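You operate a simulated robot arm through the tools that you are given. There is no shell and no other tool. Be economical: measure what you need, move in short steps, check, and stop when the job is done.

You are at the controls of a simulated two-armed robot. One attempt, no reset.

JOB
Set the depth to 2 mm, drive the proud pegs flush and put the shoe in the empty cradle.
Fine: lower knob beside the clamp to 2, post in, both palm buttons once, post out again.

Only the result counts: the job must be done as asked and must still hold three seconds after the hand-in. Knocking over, shifting, dropping, spilling or breaking anything else fails it.

ROBOT AND FRAMES
Two 7-joint arms with two-finger parallel grippers on one trunk, on a base that drives. Base frame: it is fixed to the floor where the robot stands at the start and does not move with it; the origin is under the middle of the robot, x ahead of it, y to its left, z up. Units: mm, degrees, N and s.
The left shoulder is at the start at [60, 143, 926], the right one opposite. With the tool pointing down near the work surface each hand reaches from about 300 to 520 mm from the robot's upright axis, wherever it stands, measured 20 degrees to its own side. Places, roughly: display of the heel press [600, -100, 500]; heel press [1000, 0, 1500]; lower knob beside the clamp [800, -200, 1300]; post of the heel press [700, -100, 900]; seat of the cradle at the end of the ledge [1000, -400, 600]. Payload 1.57 kg a hand.
The TCP of each hand is the grasp point between the finger pads, 30 mm short of the fingertips. In the tool frame z runs along the fingers and y along their closing line. The gripper opens to 110 mm. The fingers are 24 mm wide and 12 mm thick; the gripper's body (48 by 112 mm) begins 78 mm behind the TCP.
Orientation is that of the tool frame in the base frame, as a unit quaternion [x, y, z, w]. With the fingers straight down and closing along the base's y, the tool's x points along the base's -x, its y along +y and its z along -z.

CONTROLS
- The arms move only by the tool move_arm. It takes "left_rows", "right_rows" or both (then of equal length, played together; a hand with none holds still); each is a list of rows, each a list of 6 numbers: the shift along the tool's x, y, z in m, then the turn, a rotation vector about the tool's x, y, z in degrees. In form: [[x, y, z, ax, ay, az], ...]. A call has 1 to 10 rows; each row is the pose to reach, as a shift and turn from the pose commanded when the call began, along the tool's axes at that moment. "left_grip" and "right_grip" are, for a hand that has rows, the closure, from 0 (fully open) to 1 (shut), set as the call begins (left out, the last holds). Rows are played at 5 a second. More than 50 mm and 8.6 degrees between two rows, or a gripper value outside its range, and nothing of the call is played. A pose out of reach is approached as far as the arm can. The call stops where the force on the tool passes 50 N (or 10 N more than at its start, if that is more) or the arm is blocked; 0.2 s more then pass. The fingers move at their own pace (about 45 mm/s each) and stop on an object; they squeeze with about 41 N. The grip force told is the motor's: it shows also when the fingers shut on nothing. Time passes only in rows, and 0.2 s behind the last, so rows that repeat a pose let the fingers close. The reply holds the time, the measured pose of the TCP, the force on the tool along the base axes, the opening and the grip force, in the units named above and with some noise, with the torque about the TCP (base axes, N m) and any sound that the robot's microphone picked up.
- Cameras (640 x 400 px; columns grow to the right, rows downward): "scene" is now at [47.7, -25.6, 1544.3]; the picture's right is [-0.29, -0.96, 0.00], its down [-0.65, 0.20, -0.73] and it looks along [0.70, -0.21, -0.68] (base axes); focal length 295 px, centre (320, 200). "left" rides on the left gripper at [70, -16, -141] in its tool frame; the picture's right is [0.23, 0.97, 0.00], its down [-0.86, 0.20, -0.48] and it looks along [-0.47, 0.11, 0.88] (tool axes); focal length 222 px, centre (320, 200). "right" rides on the right gripper at [70, 16, -141] in its tool frame; the picture's right is [-0.23, 0.97, 0.00], its down [-0.86, -0.20, -0.48] and it looks along [-0.47, -0.11, 0.88] (tool axes); focal length 222 px, centre (320, 200).
- snapshot(camera): a new picture of that camera. No time passes.
- raise_lower(by): slides the trunk up (or, below 0, down) by that many mm; the arms and the scene camera ride with it, the base frame stays. It gives what a move gives, with no picture.
- drive_base(legs): drives the robot by 1 to 6 legs, each [ahead, left, turn to the left] in mm, mm and degrees, along the robot's own axes; the way and the turn of a leg run together, so that a leg with both is an arc; at most 1500 mm and 180 degrees a leg. The arms and the cameras ride along, it lands a little off, and it stops where it bumps. It gives what a move gives.
- head_to(pan, tilt): turns the head with the scene camera to pan (to the left, within 86 degrees either way) and tilt (down, from -29 to 69), counted from straight ahead of the robot. It gives what a move gives.
- locate(camera, pixels): for up to 12 pixels [column, row] of the newest picture of that camera ("zoom" is the newest enlarged one), the place [x, y, z] in the base frame of the surface seen there, good to about 3 mm. No time passes.
- inspect(camera, box): a new picture of the part [left, top, right, bottom] of that camera's present view, enlarged. No time passes.
- hand_in(): hands the job in; it is judged then, once.

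Keep the steps short. Do not move on a guess: measure, check each grasp and each placing, and mend mistakes. In all there are 80 turns and 78 pictures (those below and enlarged ones count). Leave the grippers open and the arms clear of the work at the hand-in unless told otherwise, and finish with a single line.

The tools are called after "Request:" as name(argument=value, ...) on one line, values as JSON. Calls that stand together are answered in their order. move_arm: Moves the arms, as the interface text tells. Its arguments: {"type":"object","properties":{"left_rows":{"type":"array","items":{"type":"array","items":{"type":"number"}}},"left_grip":{"type":"number"},"right_rows":{"type":"array","items":{"type":"array","items":{"type":"number"}}},"right_grip":{"type":"number"}},"required":[]} The other tools are called the same way: raise_lower (by) slides the trunk up or down; drive_base (legs) drives the base; head_to (pan, tilt) turns the head that bears the scene camera; snapshot (camera) takes a picture; locate (camera, pixels) gives the place of the surface under pixels of a picture; inspect (camera, box) takes an enlarged picture of a part of a camera's view; hand_in () hands the job in.

At the start:

```text
clock: 0.0
left_tool_pos: [457.3, 54.3, 999.6]
left_orientation: [0.0, 1.0, 0.0, 0.0]
left_contact_force: [0.3, 0.2, 0.1]
left_wrist_torque: [0.01, -0.02, 0.0]
left_grip_width: 110.0
left_grasp_force: 0.0
right_tool_pos: [470.1, -309.1, 999.7]
right_orientation: [0.0, 1.0, 0.0, 0.0]
right_contact_force: [1.0, 0.2, 0.0]
right_wrist_torque: [-0.01, 0.02, 0.03]
right_grip_width: 110.2
right_grasp_force: 0.1
trunk travel left (down, up): [-525.0, 65.0]
robot x, y, heading: [0.5, 1.6, 0.2]
head pan, tilt: [-16.9, 43.1]
```

scene: 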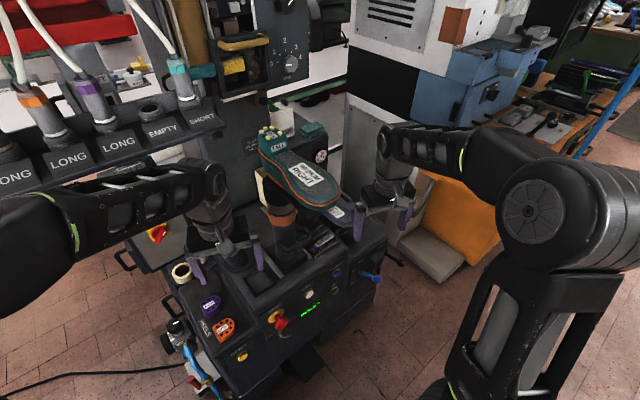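
right: 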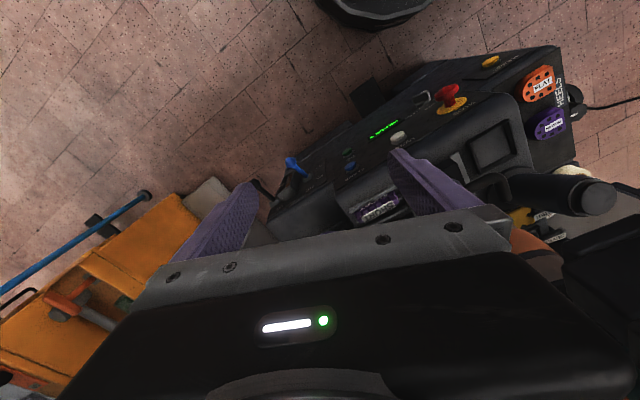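
left: 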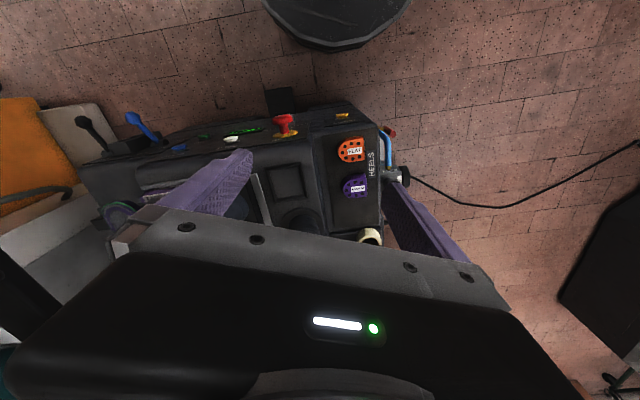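

I see the press ahead with the shoe on a post, and a dial at the upper middle. First I take enlarged views of the scene.

Request:
inspect(camera="scene", box=[160, 100, 420, 390])

Request:
inspect(camera="scene", box=[140, 0, 360, 140])

Request:
head_to(pan=-10, tilt=10)

Request:
snapshot(camera="scene")

```text
1.38 times, centred on (290, 245) of scene
```

zoom: 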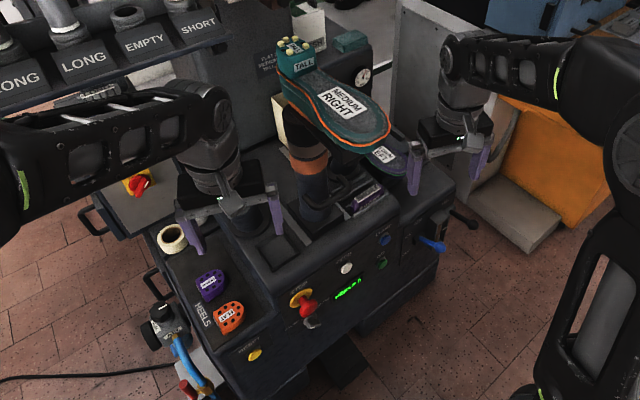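

```text
2.86 times, centred on (250, 70) of scene
```

zoom: 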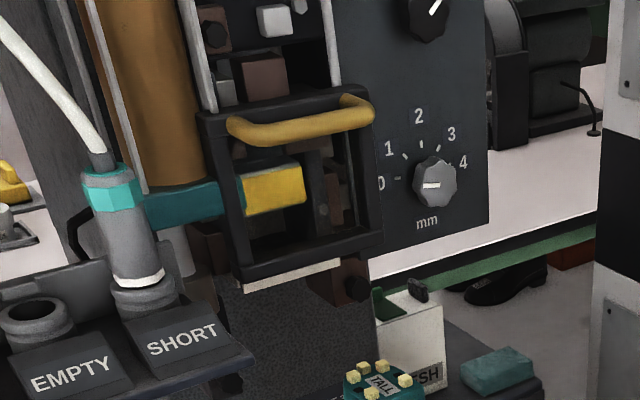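

```text
clock: 1.0
left_tool_pos: [457.3, 54.4, 1000.2]
left_orientation: [0.0, 1.0, 0.001, 0.0]
left_contact_force: [0.4, 0.0, 0.4]
left_wrist_torque: [0.01, 0.01, 0.01]
left_grip_width: 110.1
left_grasp_force: 0.1
right_tool_pos: [470.2, -309.8, 999.9]
right_orientation: [0.0, 1.0, 0.001, 0.001]
right_contact_force: [0.3, -0.8, 0.5]
right_wrist_torque: [0.02, 0.01, 0.0]
right_grip_width: 110.5
right_grasp_force: 0.1
trunk travel left (down, up): [-525.0, 65.0]
robot x, y, heading: [1.6, -3.5, -0.2]
head pan, tilt: [-10.0, 10.0]
```

```text
72 pictures are left
```

scene: 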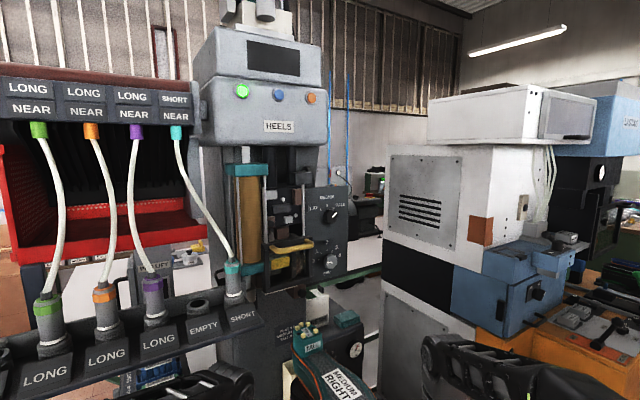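

The press head stands above the shoe, with a knob panel to its right. I zoom on the press, the control panel and the clamp.

Request:
inspect(camera="scene", box=[190, 130, 390, 260])

Request:
inspect(camera="scene", box=[200, 250, 380, 400])

Request:
inspect(camera="right", box=[260, 40, 600, 250])

Request:
head_to(pan=-17, tilt=55)

Request:
snapshot(camera="scene")

```text
3.08 times, centred on (290, 195) of scene
```

zoom: 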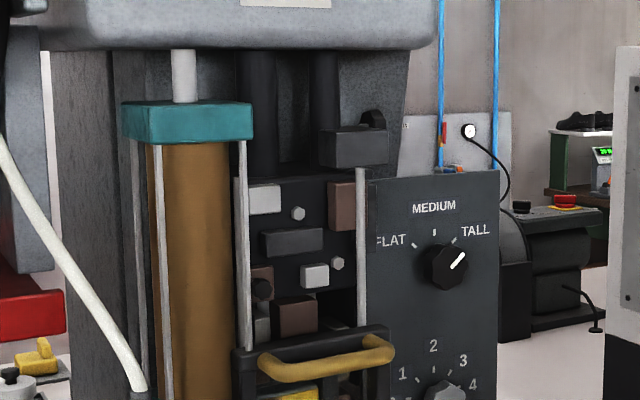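

```text
2.67 times, centred on (290, 325) of scene
```

zoom: 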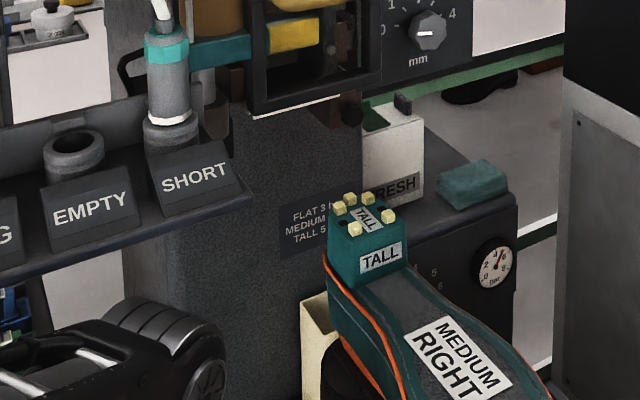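

```text
1.88 times, centred on (430, 145) of right
```

zoom: 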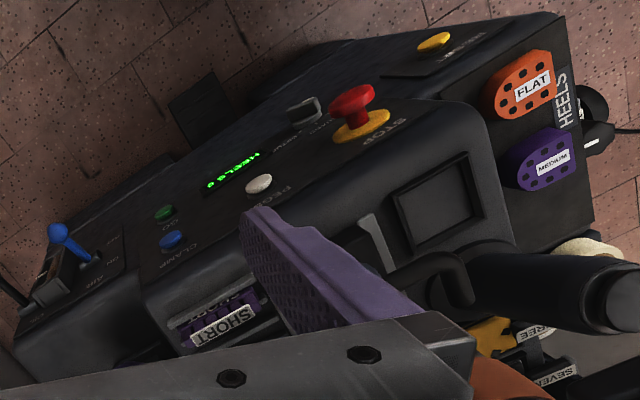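

```text
clock: 2.1
left_tool_pos: [458.2, 54.2, 1000.3]
left_orientation: [0.001, 1.0, 0.0, 0.0]
left_contact_force: [-1.2, -0.2, -0.2]
left_wrist_torque: [-0.01, 0.0, -0.01]
left_grip_width: 109.9
left_grasp_force: 0.1
right_tool_pos: [470.7, -308.6, 999.8]
right_orientation: [-0.001, 1.0, 0.001, 0.0]
right_contact_force: [0.1, -0.5, 0.4]
right_wrist_torque: [-0.02, 0.02, 0.03]
right_grip_width: 109.9
right_grasp_force: 0.0
trunk travel left (down, up): [-525.0, 65.0]
robot x, y, heading: [-2.4, -1.2, 0.0]
head pan, tilt: [-17.0, 55.0]
```

```text
68 pictures are left
```

scene: 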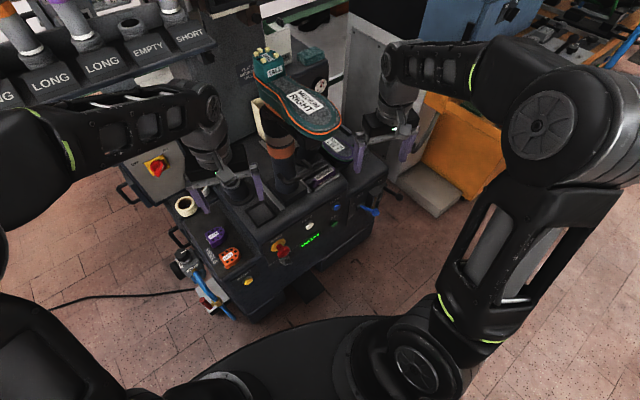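

I can see a console with a red mushroom stop, white, green and blue buttons, and a yellow button at left. I zoom in on the console.

Request:
inspect(camera="scene", box=[250, 180, 390, 290])

Request:
inspect(camera="scene", box=[120, 140, 290, 320])

Request:
inspect(camera="left", box=[60, 80, 420, 260])

Request:
locate(camera="scene", pixels=[[311, 241], [281, 247], [309, 226], [337, 206], [337, 217], [247, 282], [157, 167], [373, 211], [300, 100], [264, 53], [320, 180], [285, 160]])

```text
3.64 times, centred on (320, 235) of scene
```

zoom: 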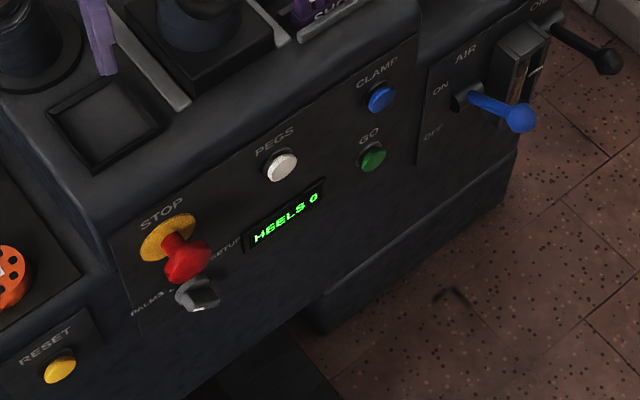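

```text
2.22 times, centred on (205, 230) of scene
```

zoom: 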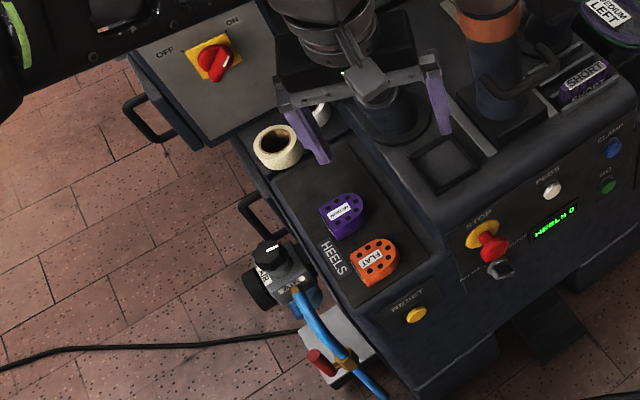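

```text
1.78 times, centred on (240, 170) of left
```

zoom: 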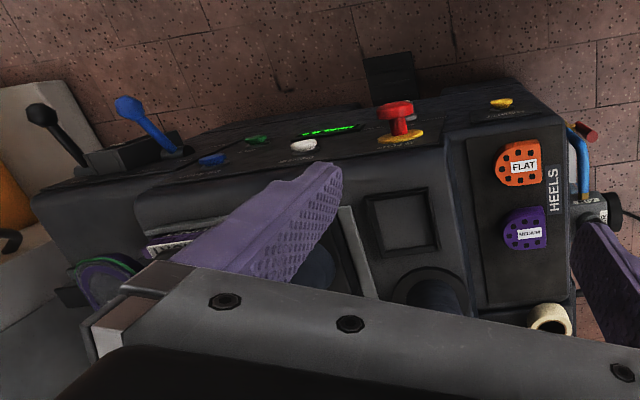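

```text
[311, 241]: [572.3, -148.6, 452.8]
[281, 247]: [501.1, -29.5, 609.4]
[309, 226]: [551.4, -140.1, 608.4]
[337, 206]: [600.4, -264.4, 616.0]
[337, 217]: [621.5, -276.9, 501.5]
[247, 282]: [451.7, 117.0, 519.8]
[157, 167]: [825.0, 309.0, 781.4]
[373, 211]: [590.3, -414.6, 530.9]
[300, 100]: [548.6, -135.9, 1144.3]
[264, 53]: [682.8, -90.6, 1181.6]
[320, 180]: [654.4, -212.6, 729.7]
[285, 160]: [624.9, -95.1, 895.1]
```

The display reads "HEELS 0"; the selector has PALMS / SETUP. Next I read the placard and gauge, and look for the palm buttons, the right hand area and the cradle.

Request:
inspect(camera="scene", box=[230, 40, 360, 120])

Request:
head_to(pan=-17, tilt=30)

Request:
inspect(camera="scene", box=[220, 120, 400, 260])

Request:
inspect(camera="scene", box=[220, 210, 400, 350])

```text
4.92 times, centred on (295, 80) of scene
```

zoom: 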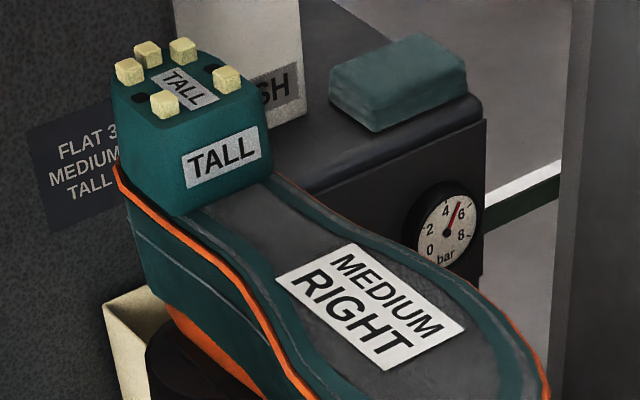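

```text
clock: 3.0
left_tool_pos: [459.5, 55.0, 1000.1]
left_orientation: [-0.001, 1.0, -0.001, 0.0]
left_contact_force: [0.6, -0.3, 0.7]
left_wrist_torque: [-0.01, -0.02, 0.02]
left_grip_width: 110.0
left_grasp_force: 0.0
right_tool_pos: [470.6, -308.8, 999.7]
right_orientation: [0.001, 1.0, 0.0, 0.0]
right_contact_force: [0.3, 0.3, 0.1]
right_wrist_torque: [0.0, 0.01, 0.02]
right_grip_width: 110.1
right_grasp_force: 0.0
trunk travel left (down, up): [-525.0, 65.0]
robot x, y, heading: [1.0, -1.6, -0.1]
head pan, tilt: [-17.0, 30.0]
```

```text
2.86 times, centred on (310, 190) of scene
```

zoom: 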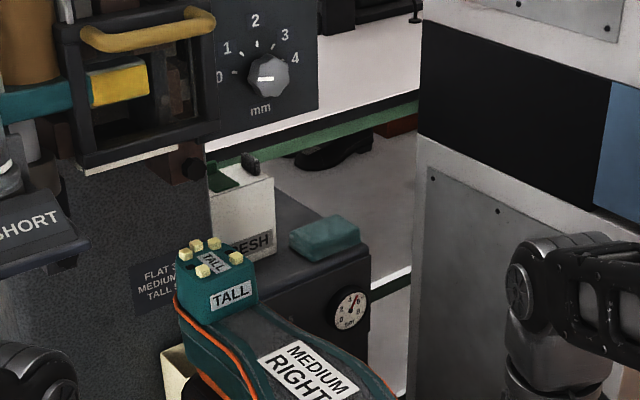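

```text
2.86 times, centred on (310, 280) of scene
```

zoom: 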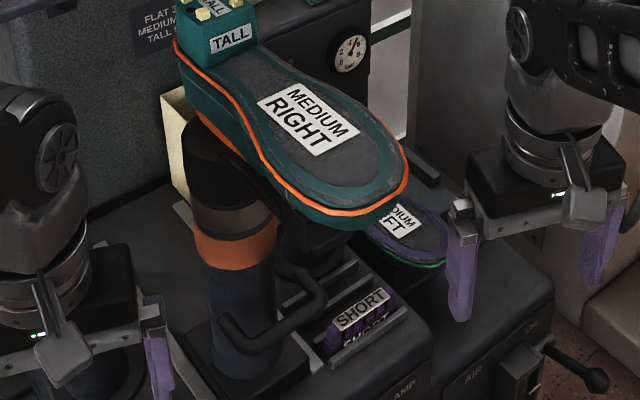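

The gauge reads about 5 bar, matching TALL. I do not yet see the palm buttons, so I back off to get an overall view.

Request:
drive_base(legs=[[-350, 0, 0]])

Request:
head_to(pan=-8, tilt=33)

Request:
snapshot(camera="scene")

Request:
inspect(camera="scene", box=[200, 140, 440, 320])

```text
clock: 5.3
left_tool_pos: [108.5, 54.9, 999.6]
left_orientation: [-0.001, 1.0, -0.001, 0.0]
left_contact_force: [-0.5, 0.5, 0.2]
left_wrist_torque: [-0.02, -0.05, 0.02]
left_grip_width: 110.1
left_grasp_force: 0.0
right_tool_pos: [121.9, -309.1, 1001.2]
right_orientation: [0.0, 1.0, -0.001, 0.0]
right_contact_force: [-0.5, 0.0, -0.3]
right_wrist_torque: [-0.02, 0.02, 0.05]
right_grip_width: 110.1
right_grasp_force: 0.0
trunk travel left (down, up): [-525.0, 65.0]
robot x, y, heading: [-345.9, -2.8, 0.1]
head pan, tilt: [-17.0, 30.0]
```

```text
clock: 6.0
left_tool_pos: [110.3, 54.6, 999.6]
left_orientation: [0.0, 1.0, 0.0, 0.0]
left_contact_force: [-0.2, 0.0, 0.0]
left_wrist_torque: [-0.02, -0.01, 0.01]
left_grip_width: 109.8
left_grasp_force: 0.0
right_tool_pos: [122.0, -308.9, 999.9]
right_orientation: [-0.001, 1.0, 0.0, 0.001]
right_contact_force: [-0.5, -0.3, 0.1]
right_wrist_torque: [0.01, 0.02, -0.02]
right_grip_width: 110.1
right_grasp_force: 0.1
trunk travel left (down, up): [-525.0, 65.0]
robot x, y, heading: [-350.7, 0.2, 0.0]
head pan, tilt: [-8.0, 33.0]
```

```text
61 pictures are left
```

scene: 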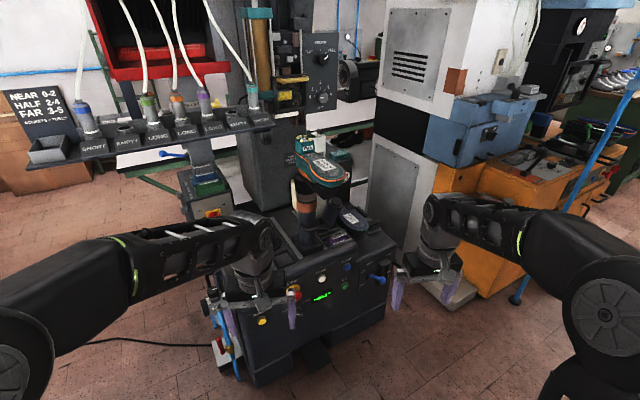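

```text
2.22 times, centred on (320, 230) of scene
```

zoom: 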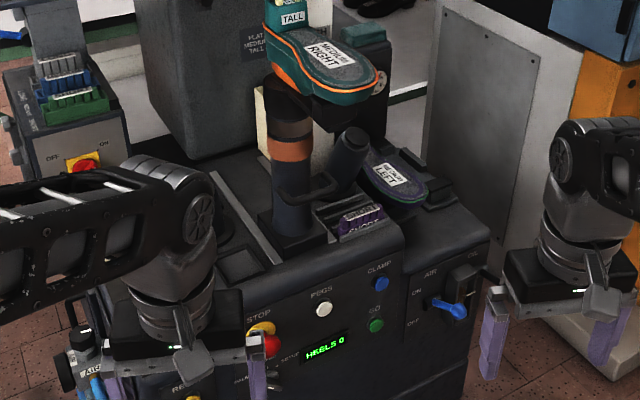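

Two black upright cylinders flank the post and could be the palm buttons; the hands hide them. I spread the arms outward and look again.

Request:
move_arm(left_rows=[[0, 0.04, -0.02, 0, 0, 0], [0, 0.08, -0.04, 0, 0, 0], [0, 0.12, -0.06, 0, 0, 0], [0, 0.16, -0.08, 0, 0, 0], [0, 0.2, -0.1, 0, 0, 0], [0, 0.24, -0.12, 0, 0, 0]], right_rows=[[0, -0.02, -0.02, 0, 0, 0], [0, -0.04, -0.04, 0, 0, 0], [0, -0.06, -0.06, 0, 0, 0], [0, -0.08, -0.08, 0, 0, 0], [0, -0.1, -0.1, 0, 0, 0], [0, -0.12, -0.12, 0, 0, 0]])

Request:
head_to(pan=-6, tilt=36)

Request:
inspect(camera="scene", box=[200, 130, 360, 250])

Request:
inspect(camera="scene", box=[190, 220, 400, 350])

```text
clock: 7.4
left_tool_pos: [108.7, 260.0, 1105.1]
left_orientation: [0.001, 1.0, 0.0, -0.001]
left_contact_force: [0.1, 0.1, -0.4]
left_wrist_torque: [0.02, 0.02, 0.02]
left_grip_width: 110.1
left_grasp_force: 0.1
left hand out of reach, approached as far as the arm can: row 6
right_tool_pos: [123.7, -424.0, 1089.6]
right_orientation: [0.0, 1.0, 0.001, 0.0]
right_contact_force: [-1.5, -0.2, 0.6]
right_wrist_torque: [0.0, 0.0, 0.02]
right_grip_width: 109.9
right_grasp_force: 0.0
right hand out of reach, approached as far as the arm can: row 5, 6
trunk travel left (down, up): [-525.0, 65.0]
robot x, y, heading: [-347.4, -0.0, -0.2]
head pan, tilt: [-8.0, 33.0]
```

```text
clock: 8.0
left_tool_pos: [107.1, 261.4, 1102.7]
left_orientation: [0.001, 1.0, 0.0, 0.0]
left_contact_force: [0.6, -0.7, 1.1]
left_wrist_torque: [-0.04, -0.01, 0.01]
left_grip_width: 110.1
left_grasp_force: 0.0
right_tool_pos: [124.6, -422.2, 1091.2]
right_orientation: [0.0, 1.0, 0.0, 0.0]
right_contact_force: [0.1, 0.6, 0.1]
right_wrist_torque: [0.01, 0.0, 0.02]
right_grip_width: 110.0
right_grasp_force: 0.0
trunk travel left (down, up): [-525.0, 65.0]
robot x, y, heading: [-347.2, -0.4, -0.4]
head pan, tilt: [-6.0, 36.0]
```

```text
3.33 times, centred on (280, 190) of scene
```

zoom: 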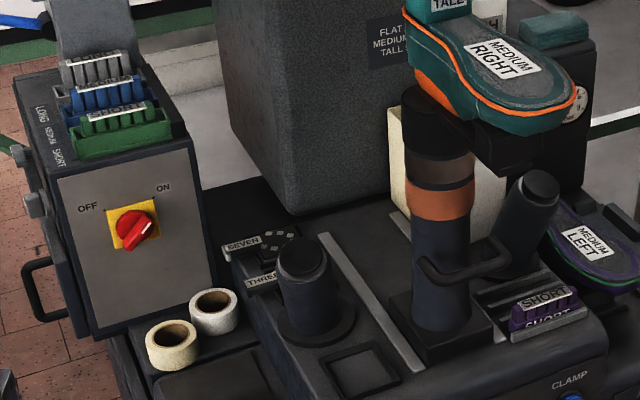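

```text
3.05 times, centred on (295, 285) of scene
```

zoom: 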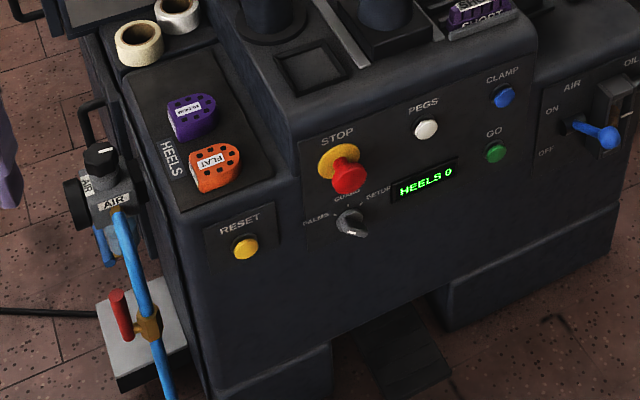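

Now I see the left palm column (upright) and a right one behind the post, and a slide rail beside the post. I take a fresh picture and locate these.

Request:
inspect(camera="scene", box=[240, 130, 360, 250])

```text
3.33 times, centred on (300, 190) of scene
```

zoom: 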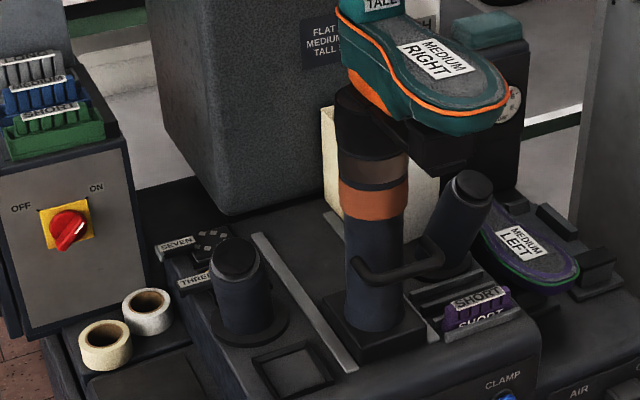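

Request:
locate(camera="zoom", pixels=[[237, 255], [470, 185], [262, 238], [350, 365], [400, 268], [352, 268], [375, 195], [365, 150], [440, 60], [490, 110], [365, 5], [525, 240]])

Request:
locate(camera="zoom", pixels=[[345, 15], [430, 120], [375, 315], [380, 355], [345, 340], [435, 240], [600, 250], [555, 215], [490, 310], [360, 100], [380, 280], [245, 240]])

```text
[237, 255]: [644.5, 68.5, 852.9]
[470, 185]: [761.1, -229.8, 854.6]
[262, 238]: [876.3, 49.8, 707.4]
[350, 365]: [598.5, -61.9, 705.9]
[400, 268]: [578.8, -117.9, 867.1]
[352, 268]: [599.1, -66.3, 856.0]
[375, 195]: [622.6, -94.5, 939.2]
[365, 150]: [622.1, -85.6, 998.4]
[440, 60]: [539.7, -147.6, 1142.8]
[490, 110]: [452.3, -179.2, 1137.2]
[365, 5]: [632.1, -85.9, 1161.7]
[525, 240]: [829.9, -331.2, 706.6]
```

```text
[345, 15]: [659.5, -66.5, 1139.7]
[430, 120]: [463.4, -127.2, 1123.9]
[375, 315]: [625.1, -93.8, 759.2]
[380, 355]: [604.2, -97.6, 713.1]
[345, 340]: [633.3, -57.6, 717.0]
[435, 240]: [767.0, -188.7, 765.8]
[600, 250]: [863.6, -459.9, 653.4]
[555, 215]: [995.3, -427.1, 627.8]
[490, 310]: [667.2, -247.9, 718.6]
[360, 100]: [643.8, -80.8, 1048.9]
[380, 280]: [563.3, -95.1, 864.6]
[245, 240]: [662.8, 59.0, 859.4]
```

Palm buttons: about (655,65,858) and (765,-228,855); the rail and console face are turned about 22° left. Next I look at the cradle and the knob up close.

Request:
drive_base(legs=[[0, -300, 0], [0, 0, 22], [100, 0, 0]])

Request:
head_to(pan=-10, tilt=35)

Request:
snapshot(camera="scene")

```text
clock: 12.0
left_tool_pos: [64.0, 150.1, 1102.1]
left_orientation: [-0.197, 0.98, 0.0, -0.001]
left_contact_force: [0.8, -0.4, -0.1]
left_wrist_torque: [-0.02, 0.05, 0.0]
left_grip_width: 110.2
left_grasp_force: 0.0
right_tool_pos: [342.2, -475.8, 1089.8]
right_orientation: [-0.197, 0.98, 0.0, -0.001]
right_contact_force: [0.1, -0.4, 0.2]
right_wrist_torque: [-0.06, 0.05, 0.01]
right_grip_width: 109.9
right_grasp_force: 0.1
trunk travel left (down, up): [-525.0, 65.0]
robot x, y, heading: [-255.2, -267.2, 22.8]
head pan, tilt: [-6.0, 36.0]
```

```text
clock: 12.6
left_tool_pos: [62.3, 149.3, 1103.6]
left_orientation: [-0.196, 0.981, 0.0, 0.0]
left_contact_force: [0.4, 0.2, 0.8]
left_wrist_torque: [0.01, -0.02, 0.0]
left_grip_width: 109.9
left_grasp_force: 0.0
right_tool_pos: [339.4, -474.6, 1091.0]
right_orientation: [-0.196, 0.981, 0.0, 0.0]
right_contact_force: [-0.4, -0.2, 0.0]
right_wrist_torque: [0.0, -0.02, 0.03]
right_grip_width: 109.8
right_grasp_force: 0.0
trunk travel left (down, up): [-525.0, 65.0]
robot x, y, heading: [-258.3, -266.7, 22.7]
head pan, tilt: [-10.0, 35.0]
```

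```text
56 pictures are left
```

scene: 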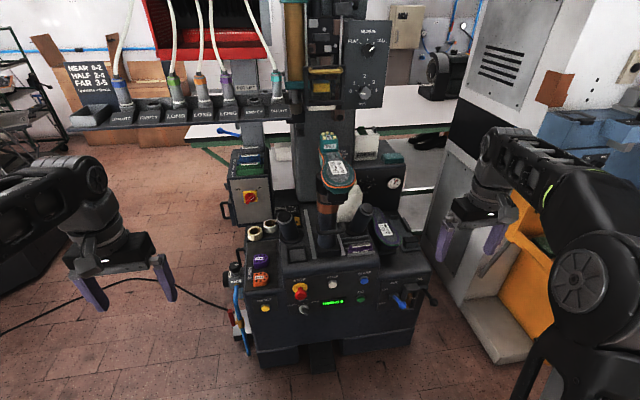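

A clean frontal view now. I zoom on the knobs and press, then on the shoe, post and cradles, and locate points.

Request:
inspect(camera="scene", box=[280, 20, 400, 120])

Request:
locate(camera="zoom", pixels=[[440, 372], [452, 362], [455, 390], [475, 360], [425, 365], [410, 400], [520, 320], [400, 320], [485, 140], [250, 330], [200, 390], [300, 390]])

Request:
inspect(camera="scene", box=[250, 120, 440, 270])

```text
4.00 times, centred on (340, 70) of scene
```

zoom: 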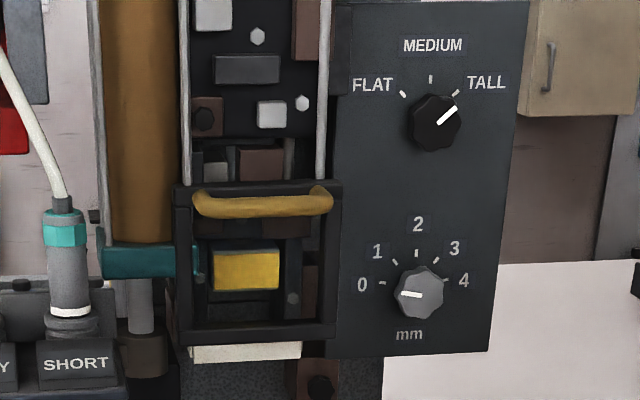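

```text
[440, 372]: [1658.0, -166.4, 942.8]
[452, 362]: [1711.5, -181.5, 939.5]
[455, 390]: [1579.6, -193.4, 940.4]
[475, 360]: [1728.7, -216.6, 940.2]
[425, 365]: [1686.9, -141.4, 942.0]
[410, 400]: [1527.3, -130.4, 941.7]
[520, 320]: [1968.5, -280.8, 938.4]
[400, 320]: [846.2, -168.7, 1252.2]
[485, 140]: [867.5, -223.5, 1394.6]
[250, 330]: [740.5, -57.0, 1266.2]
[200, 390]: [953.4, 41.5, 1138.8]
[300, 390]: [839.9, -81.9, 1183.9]
```

```text
2.67 times, centred on (345, 195) of scene
```

zoom: 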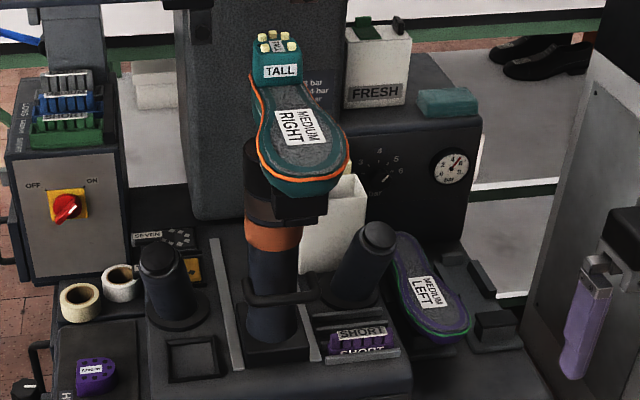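

The knob's white line points left to 0; 2 is straight up, so a 90° clockwise turn. I zoom and locate the knob and then the empty cradle.

Request:
inspect(camera="scene", box=[340, 70, 396, 105])

Request:
locate(camera="zoom", pixels=[[280, 267], [240, 268], [325, 270], [280, 230], [285, 315], [200, 225], [380, 215], [280, 120], [285, 370], [450, 250], [150, 250], [275, 267]])

Request:
inspect(camera="scene", box=[340, 190, 460, 270])

```text
11.43 times, centred on (368, 88) of scene
```

zoom: 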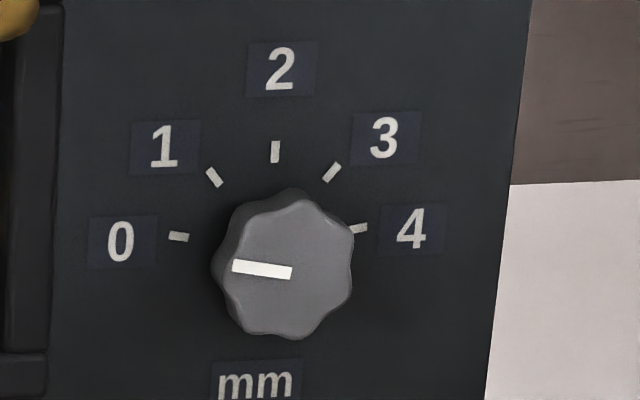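

```text
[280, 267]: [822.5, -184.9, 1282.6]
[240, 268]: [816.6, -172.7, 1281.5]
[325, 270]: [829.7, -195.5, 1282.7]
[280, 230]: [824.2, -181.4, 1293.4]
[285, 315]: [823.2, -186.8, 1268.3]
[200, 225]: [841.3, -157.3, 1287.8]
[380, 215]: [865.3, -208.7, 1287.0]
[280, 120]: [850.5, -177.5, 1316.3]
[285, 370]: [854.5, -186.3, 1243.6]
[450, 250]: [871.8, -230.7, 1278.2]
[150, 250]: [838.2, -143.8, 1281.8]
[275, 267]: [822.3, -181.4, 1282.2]
```

```text
5.00 times, centred on (400, 230) of scene
```

zoom: 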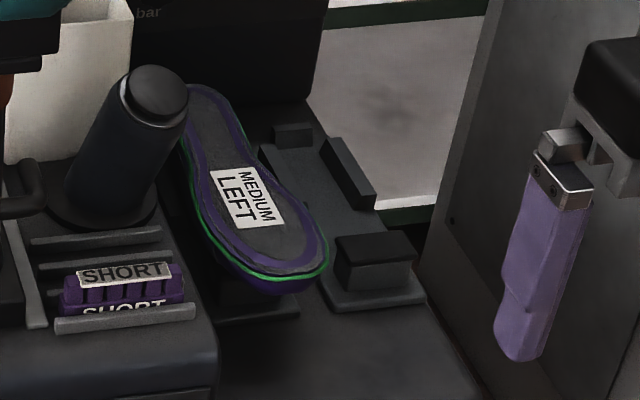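

Knob face centre is about (824,-185,1281), 29 mm proud of its panel, with about 42 mm across. The empty cradle is right of the left shoe. I now pull the arms in and tip the right hand to point forward.

Request:
move_arm(left_rows=[[0.02, -0.01, 0, 0, 0, 0], [0.04, -0.02, 0, 0, 0, 0], [0.06, -0.03, 0, 0, 0, 0], [0.08, -0.04, 0, 0, 0, 0], [0.1, -0.05, 0, 0, 0, 0], [0.1, -0.05, 0, 0, 0, 0], [0.1, -0.05, 0, 0, 0, 0], [0.1, -0.05, 0, 0, 0, 0], [0.1, -0.05, 0, 0, 0, 0], [0.1, -0.05, 0, 0, 0, 0]], right_rows=[[0, 0.02, 0, 0, -8.5, 0], [0, 0.04, 0, 0, -17, 0], [0, 0.06, 0, 0, -25.5, 0], [-0.01, 0.08, -0.01, 0, -34, 0], [-0.02, 0.1, -0.02, 0, -42.5, 0], [-0.03, 0.12, -0.03, 0, -51, 0], [-0.04, 0.14, -0.04, 0, -59.5, 0], [-0.05, 0.16, -0.05, 0, -68, 0], [-0.05, 0.18, -0.06, 0, -76.5, 0], [-0.05, 0.2, -0.07, 0, -85, 0]])

Request:
raise_lower(by=65)

Request:
head_to(pan=0, tilt=60)

Request:
snapshot(camera="scene")

```text
clock: 14.8
left_tool_pos: [-9.8, 64.4, 1102.7]
left_orientation: [-0.197, 0.98, 0.0, -0.001]
left_contact_force: [1.2, -0.2, 0.1]
left_wrist_torque: [-0.02, 0.03, 0.01]
left_grip_width: 110.0
left_grasp_force: 0.0
right_tool_pos: [318.9, -268.7, 1162.6]
right_orientation: [-0.144, 0.724, 0.132, 0.661]
right_contact_force: [0.8, -0.3, 0.1]
right_wrist_torque: [-0.01, -0.02, 0.03]
right_grip_width: 110.0
right_grasp_force: 0.1
right hand out of reach, approached as far as the arm can: row 10
trunk travel left (down, up): [-525.0, 65.0]
robot x, y, heading: [-252.0, -268.3, 22.7]
head pan, tilt: [-10.0, 35.0]
```

```text
clock: 15.9
left_tool_pos: [-10.0, 64.4, 1167.8]
left_orientation: [-0.196, 0.981, 0.0, 0.0]
left_contact_force: [0.0, 0.5, -0.6]
left_wrist_torque: [0.02, 0.01, 0.01]
left_grip_width: 109.8
left_grasp_force: 0.0
right_tool_pos: [321.0, -270.0, 1226.6]
right_orientation: [-0.145, 0.724, 0.133, 0.661]
right_contact_force: [0.3, -0.1, -0.4]
right_wrist_torque: [0.04, -0.03, -0.01]
right_grip_width: 109.9
right_grasp_force: 0.1
trunk travel left (down, up): [-590.0, 0.0]
robot x, y, heading: [-257.9, -264.5, 22.9]
head pan, tilt: [-10.0, 35.0]
```

```text
clock: 16.8
left_tool_pos: [-10.4, 63.6, 1168.5]
left_orientation: [-0.198, 0.98, 0.001, 0.0]
left_contact_force: [0.1, -0.5, -0.1]
left_wrist_torque: [0.01, 0.01, -0.02]
left_grip_width: 110.2
left_grasp_force: 0.1
right_tool_pos: [319.9, -269.5, 1228.2]
right_orientation: [-0.145, 0.723, 0.132, 0.662]
right_contact_force: [0.1, 1.1, 0.0]
right_wrist_torque: [-0.01, -0.03, 0.03]
right_grip_width: 110.1
right_grasp_force: 0.3
trunk travel left (down, up): [-590.0, 0.0]
robot x, y, heading: [-257.1, -269.8, 22.7]
head pan, tilt: [0.0, 60.0]
```

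```text
51 pictures are left
```

scene: 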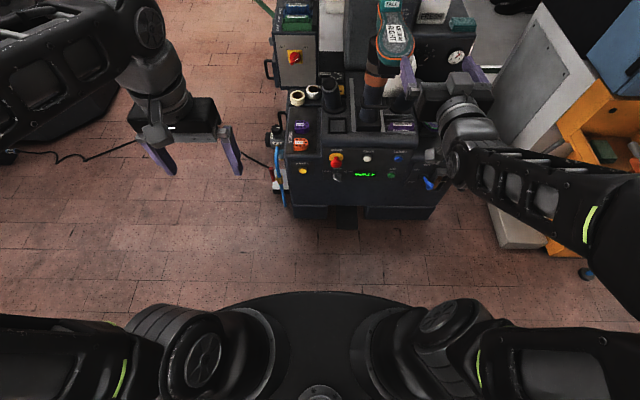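

I check the robot's front edge and the clearance ahead by locating points on the base rim, console foot and the orange cabinet's step.

Request:
locate(camera="scene", pixels=[[320, 298], [210, 310], [440, 312], [345, 228], [310, 217], [430, 215], [345, 190], [520, 235], [500, 230], [555, 255]])

```text
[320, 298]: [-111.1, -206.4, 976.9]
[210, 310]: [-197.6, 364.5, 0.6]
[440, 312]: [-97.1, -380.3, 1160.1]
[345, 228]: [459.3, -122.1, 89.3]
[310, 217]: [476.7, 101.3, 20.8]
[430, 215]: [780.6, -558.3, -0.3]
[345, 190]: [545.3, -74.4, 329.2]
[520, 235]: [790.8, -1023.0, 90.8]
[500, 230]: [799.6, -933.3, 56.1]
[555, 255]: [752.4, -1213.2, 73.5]
```

The press pedal sits near n=380, so I stop the robot short of it. I drive 189 mm right, then 370 mm ahead.

Request:
drive_base(legs=[[0, -189, 0], [370, 0, 0]])

Request:
head_to(pan=-10, tilt=30)

Request:
snapshot(camera="scene")

Request:
snapshot(camera="right")

```text
clock: 20.2
left_tool_pos: [397.7, 32.6, 1168.8]
left_orientation: [-0.195, 0.981, 0.0, -0.001]
left_contact_force: [0.1, -0.1, -0.4]
left_wrist_torque: [0.02, 0.02, -0.02]
left_grip_width: 109.9
left_grasp_force: 0.1
right_tool_pos: [728.0, -302.3, 1226.9]
right_orientation: [-0.146, 0.724, 0.133, 0.661]
right_contact_force: [0.0, 0.2, -0.2]
right_wrist_torque: [0.01, 0.02, 0.01]
right_grip_width: 110.0
right_grasp_force: 0.0
trunk travel left (down, up): [-590.0, 0.0]
robot x, y, heading: [152.0, -301.5, 22.6]
head pan, tilt: [0.0, 60.0]
```

```text
clock: 21.2
left_tool_pos: [398.3, 32.9, 1167.8]
left_orientation: [-0.197, 0.98, 0.0, 0.0]
left_contact_force: [0.1, 0.5, 0.4]
left_wrist_torque: [0.02, 0.0, 0.01]
left_grip_width: 110.0
left_grasp_force: 0.1
right_tool_pos: [727.4, -300.9, 1228.5]
right_orientation: [-0.145, 0.723, 0.133, 0.662]
right_contact_force: [-0.6, -0.6, -0.1]
right_wrist_torque: [0.02, -0.03, 0.02]
right_grip_width: 109.8
right_grasp_force: 0.0
trunk travel left (down, up): [-590.0, 0.0]
robot x, y, heading: [151.3, -301.2, 23.1]
head pan, tilt: [-10.0, 30.0]
```

```text
50 pictures are left
```

scene: 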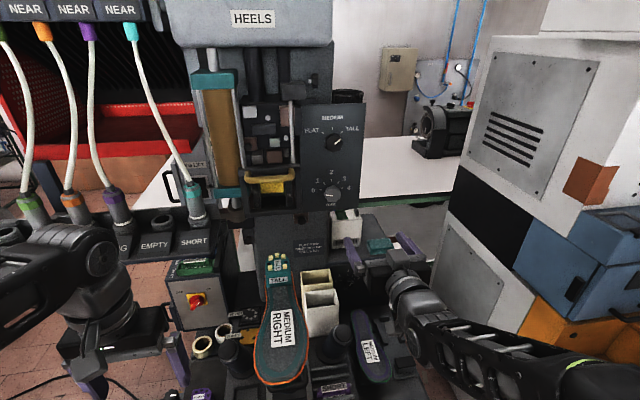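

```text
49 pictures are left
```

right: 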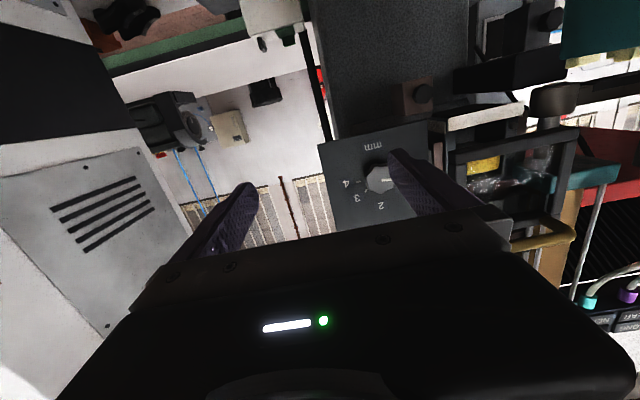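

The right hand is near the panel. I re-measure the knob from here before approaching.

Request:
inspect(camera="scene", box=[300, 165, 364, 205])

Request:
locate(camera="zoom", pixels=[[310, 300], [330, 300], [350, 300], [320, 280], [320, 320], [290, 300], [200, 260], [450, 260]])

```text
10.00 times, centred on (332, 185) of scene
```

zoom: 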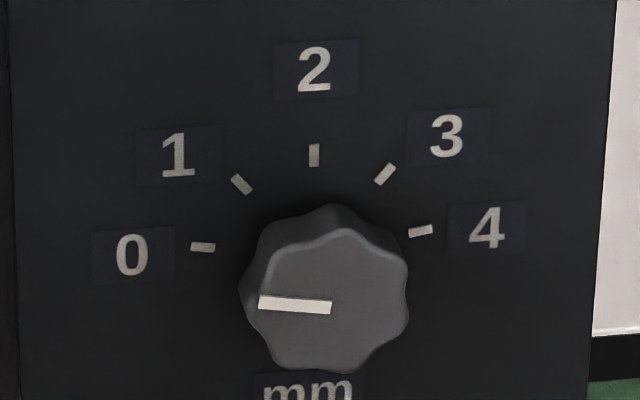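

```text
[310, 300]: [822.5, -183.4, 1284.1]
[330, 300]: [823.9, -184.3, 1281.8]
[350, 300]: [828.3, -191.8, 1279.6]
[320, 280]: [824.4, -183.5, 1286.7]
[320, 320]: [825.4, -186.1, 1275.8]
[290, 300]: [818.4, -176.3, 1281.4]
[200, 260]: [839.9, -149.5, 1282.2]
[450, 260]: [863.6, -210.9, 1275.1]
```

The dial spacing matters, so I locate the five ticks and the pointer ends.

Request:
locate(camera="zoom", pixels=[[203, 247], [241, 184], [314, 155], [385, 174], [420, 231], [263, 303], [328, 307], [100, 100], [560, 100], [100, 350], [560, 350], [315, 160]])

```text
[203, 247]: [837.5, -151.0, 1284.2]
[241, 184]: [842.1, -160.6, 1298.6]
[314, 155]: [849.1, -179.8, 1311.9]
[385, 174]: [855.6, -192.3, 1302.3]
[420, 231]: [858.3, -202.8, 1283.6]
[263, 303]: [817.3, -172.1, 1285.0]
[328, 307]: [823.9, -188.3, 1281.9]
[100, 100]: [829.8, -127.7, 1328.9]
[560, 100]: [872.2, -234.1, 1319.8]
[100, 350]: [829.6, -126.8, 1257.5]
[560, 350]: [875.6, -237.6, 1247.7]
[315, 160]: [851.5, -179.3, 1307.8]
```

The dial is five ticks at 45° steps, centre at about (848,-177,1283), so 0→2 is 90° clockwise. I bring the hand before the knob, level it, pre-turn −45° and part-close.

Request:
move_arm(right_rows=[[-0.01, 0.012, 0.012, 0.33, -0.79, -7.5], [-0.02, 0.023, 0.024, 0.65, -1.58, -15], [-0.031, 0.035, 0.036, 0.98, -2.37, -22.5], [-0.041, 0.047, 0.048, 1.31, -3.16, -30], [-0.051, 0.058, 0.06, 1.63, -3.95, -37.5], [-0.061, 0.07, 0.0716, 1.96, -4.74, -45], [-0.061, 0.07, 0.0716, 1.96, -4.74, -45]], right_grip=0.35)

Request:
snapshot(camera="right")

```text
clock: 22.8
left_tool_pos: [396.4, 32.2, 1168.0]
left_orientation: [-0.197, 0.98, -0.001, 0.0]
left_contact_force: [0.2, -0.6, 0.0]
left_wrist_torque: [0.0, 0.02, 0.01]
left_grip_width: 109.8
left_grasp_force: 0.1
right_tool_pos: [769.8, -207.7, 1285.1]
right_orientation: [-0.395, 0.587, -0.137, 0.693]
right_contact_force: [0.2, -0.1, 0.2]
right_wrist_torque: [0.0, 0.04, -0.05]
right_grip_width: 71.5
right_grasp_force: 0.0
trunk travel left (down, up): [-590.0, 0.0]
robot x, y, heading: [147.5, -301.0, 22.5]
head pan, tilt: [-10.0, 30.0]
```

```text
47 pictures are left
```

right: 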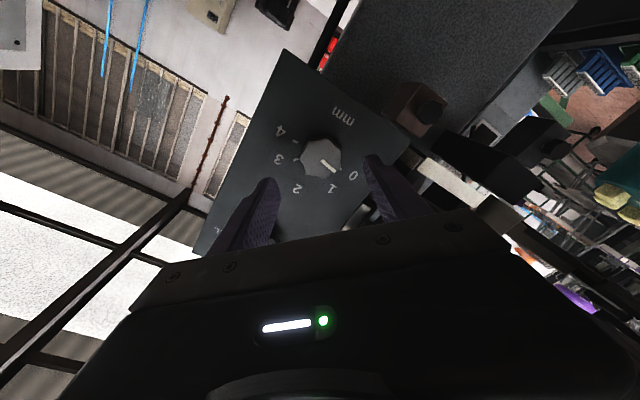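

The knob lies between the fingers. I advance 50 mm so the pads straddle it, then close.

Request:
move_arm(right_rows=[[0.001, 0.0005, 0.02, 0, 0, 0], [0.0024, 0.001, 0.035, 0, 0, 0], [0.0024, 0.001, 0.0495, 0, 0, 0]])

Request:
move_arm(right_rows=[[0, 0, 0, 0, 0, 0], [0, 0, 0, 0, 0, 0], [0, 0, 0, 0, 0, 0], [0, 0, 0, 0, 0, 0]], right_grip=1)

Request:
snapshot(camera="right")

```text
clock: 23.6
left_tool_pos: [398.1, 31.2, 1168.5]
left_orientation: [-0.196, 0.981, 0.001, 0.0]
left_contact_force: [0.0, 0.6, 0.7]
left_wrist_torque: [0.04, 0.01, 0.0]
left_grip_width: 110.1
left_grasp_force: 0.0
right_tool_pos: [818.6, -188.9, 1278.5]
right_orientation: [-0.394, 0.588, -0.137, 0.693]
right_contact_force: [-0.6, -0.2, -0.4]
right_wrist_torque: [0.0, -0.02, 0.03]
right_grip_width: 71.3
right_grasp_force: 0.1
trunk travel left (down, up): [-590.0, 0.0]
robot x, y, heading: [153.8, -300.7, 23.0]
head pan, tilt: [-10.0, 30.0]
```

```text
clock: 24.6
left_tool_pos: [397.3, 32.6, 1168.0]
left_orientation: [-0.197, 0.98, 0.0, -0.001]
left_contact_force: [0.4, 0.5, 0.3]
left_wrist_torque: [-0.01, 0.02, -0.01]
left_grip_width: 110.0
left_grasp_force: 0.1
right_tool_pos: [819.5, -190.0, 1279.4]
right_orientation: [-0.394, 0.588, -0.138, 0.693]
right_contact_force: [1.9, 0.4, -0.9]
right_wrist_torque: [0.14, -0.3, -0.35]
right_grip_width: 38.9
right_grasp_force: 32.3
trunk travel left (down, up): [-590.0, 0.0]
robot x, y, heading: [148.7, -298.3, 22.7]
head pan, tilt: [-10.0, 30.0]
```

```text
46 pictures are left
```

right: 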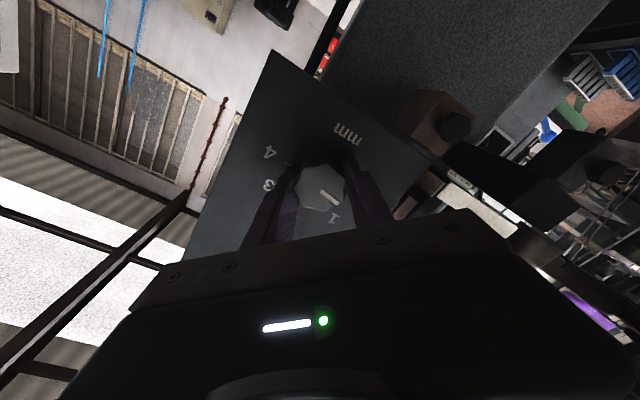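

Gripped at 38.9 mm with 32 N. I turn clockwise (positive about tool z) 84°, then check.

Request:
move_arm(right_rows=[[0, 0, 0, 0, 0, 8.4], [0, 0, 0, 0, 0, 16.8], [0, 0, 0, 0, 0, 25.2], [0, 0, 0, 0, 0, 33.6], [0, 0, 0, 0, 0, 42], [0, 0, 0, 0, 0, 50.4], [0, 0, 0, 0, 0, 58.8], [0, 0, 0, 0, 0, 67.2], [0, 0, 0, 0, 0, 75.6], [0, 0, 0, 0, 0, 84]])

Request:
inspect(camera="scene", box=[300, 165, 364, 205])

```text
clock: 26.8
left_tool_pos: [398.0, 32.8, 1168.3]
left_orientation: [-0.197, 0.98, 0.001, 0.0]
left_contact_force: [0.2, -0.8, -0.4]
left_wrist_torque: [0.0, 0.01, 0.01]
left_grip_width: 110.0
left_grasp_force: 0.0
right_tool_pos: [818.6, -188.1, 1278.4]
right_orientation: [0.102, 0.701, 0.362, 0.606]
right_contact_force: [8.4, 4.4, 2.7]
right_wrist_torque: [0.04, -0.18, -0.7]
right_grip_width: 38.6
right_grasp_force: 44.5
trunk travel left (down, up): [-590.0, 0.0]
robot x, y, heading: [147.5, -297.9, 22.8]
head pan, tilt: [-10.0, 30.0]
```

```text
10.00 times, centred on (332, 185) of scene
```

zoom: 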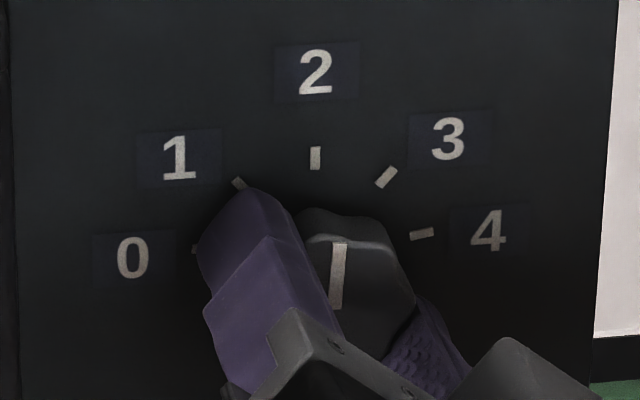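

The pointer stands straight up at 2. I release, retreat and verify.

Request:
move_arm(right_rows=[[0, 0, 0, 0, 0, 0], [0, 0, 0, 0, 0, 0], [0, 0, 0, 0, 0, 0], [0, 0, -0.03, 0, 0, 0], [0, 0, -0.06, 0, 0, 0], [0, 0, -0.1, 0, 0, 0], [0, 0, -0.14, 0, 0, 0]], right_grip=0.35)

Request:
inspect(camera="scene", box=[300, 165, 364, 205])

```text
clock: 28.4
left_tool_pos: [396.1, 31.4, 1168.6]
left_orientation: [-0.197, 0.98, 0.0, -0.001]
left_contact_force: [-1.5, -1.0, 0.1]
left_wrist_torque: [-0.01, -0.01, -0.02]
left_grip_width: 109.8
left_grasp_force: 0.0
right_tool_pos: [686.6, -244.3, 1281.7]
right_orientation: [0.1, 0.7, 0.363, 0.607]
right_contact_force: [-0.8, -0.4, 0.8]
right_wrist_torque: [0.03, 0.0, 0.01]
right_grip_width: 71.1
right_grasp_force: 0.1
trunk travel left (down, up): [-590.0, 0.0]
robot x, y, heading: [147.3, -301.2, 23.0]
head pan, tilt: [-10.0, 30.0]
```

```text
10.00 times, centred on (332, 185) of scene
```

zoom: 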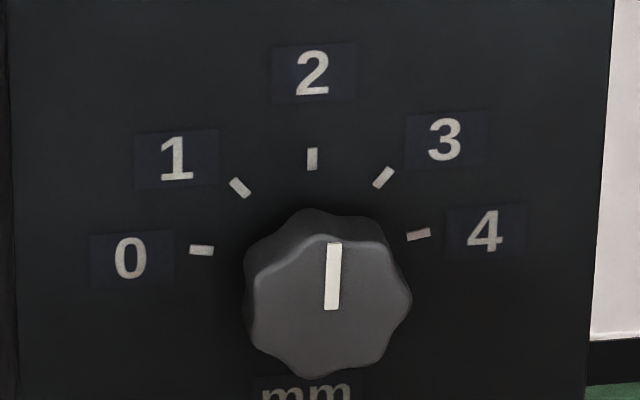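

The depth reads 2. Now I pull the right hand back and roll it so the fingers close vertically, then lower the trunk towards the post handle's height.

Request:
move_arm(right_rows=[[0, 0, -0.025, 0, 0, 8.5], [0, 0, -0.05, 0, 0, 17], [0, 0, -0.075, 0, 0, 25.5], [0, 0, -0.1, 0, 0, 34], [0, 0, -0.125, 0, 0, 42.5], [0, 0, -0.145, 0, 0, 51]], right_grip=0.3)

Request:
raise_lower(by=-300)

Request:
head_to(pan=-5, tilt=45)

Request:
snapshot(camera="scene")

Request:
snapshot(camera="right")

```text
clock: 29.8
left_tool_pos: [396.7, 31.4, 1167.6]
left_orientation: [-0.196, 0.981, 0.0, 0.0]
left_contact_force: [-0.1, -0.5, 0.0]
left_wrist_torque: [0.0, 0.0, -0.02]
left_grip_width: 110.2
left_grasp_force: 0.0
right_tool_pos: [574.2, -264.7, 1364.9]
right_orientation: [0.393, 0.589, 0.588, 0.391]
right_contact_force: [-0.3, 0.0, -0.1]
right_wrist_torque: [-0.02, 0.01, 0.02]
right_grip_width: 76.9
right_grasp_force: 0.1
right hand out of reach, approached as far as the arm can: row 1, 2, 3, 4, 5, 6
trunk travel left (down, up): [-590.0, 0.0]
robot x, y, heading: [150.2, -299.3, 22.8]
head pan, tilt: [-10.0, 30.0]
```

```text
clock: 32.8
left_tool_pos: [396.4, 32.5, 867.5]
left_orientation: [-0.197, 0.98, 0.0, 0.0]
left_contact_force: [0.5, -0.4, 0.1]
left_wrist_torque: [0.02, 0.0, -0.04]
left_grip_width: 109.8
left_grasp_force: 0.2
right_tool_pos: [575.8, -266.2, 1064.5]
right_orientation: [0.394, 0.59, 0.587, 0.391]
right_contact_force: [0.8, 0.0, -0.2]
right_wrist_torque: [0.04, 0.01, -0.01]
right_grip_width: 76.9
right_grasp_force: 0.0
trunk travel left (down, up): [-290.0, 300.0]
robot x, y, heading: [153.4, -298.8, 22.5]
head pan, tilt: [-10.0, 30.0]
```

```text
clock: 33.5
left_tool_pos: [396.8, 32.7, 868.7]
left_orientation: [-0.196, 0.981, -0.001, 0.001]
left_contact_force: [0.4, 0.9, -0.4]
left_wrist_torque: [0.02, 0.03, -0.01]
left_grip_width: 109.9
left_grasp_force: 0.1
right_tool_pos: [576.2, -265.9, 1064.8]
right_orientation: [0.393, 0.59, 0.587, 0.392]
right_contact_force: [0.0, -0.1, 0.0]
right_wrist_torque: [-0.02, 0.0, -0.01]
right_grip_width: 77.0
right_grasp_force: 0.1
trunk travel left (down, up): [-290.0, 300.0]
robot x, y, heading: [150.1, -298.2, 23.1]
head pan, tilt: [-5.0, 45.0]
```

```text
43 pictures are left
```

scene: 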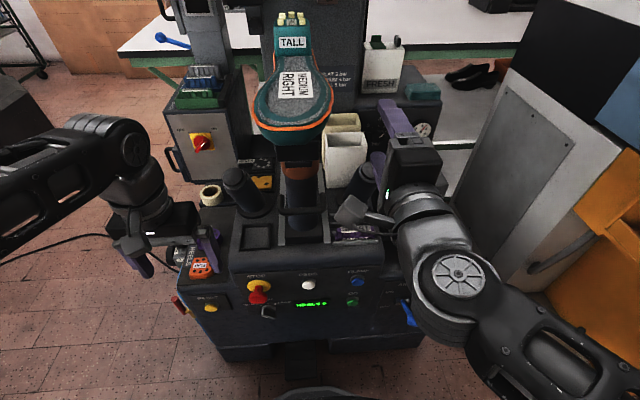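

```text
42 pictures are left
```

right: 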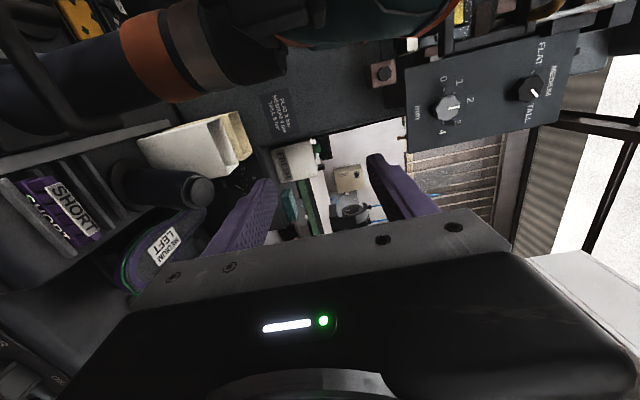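

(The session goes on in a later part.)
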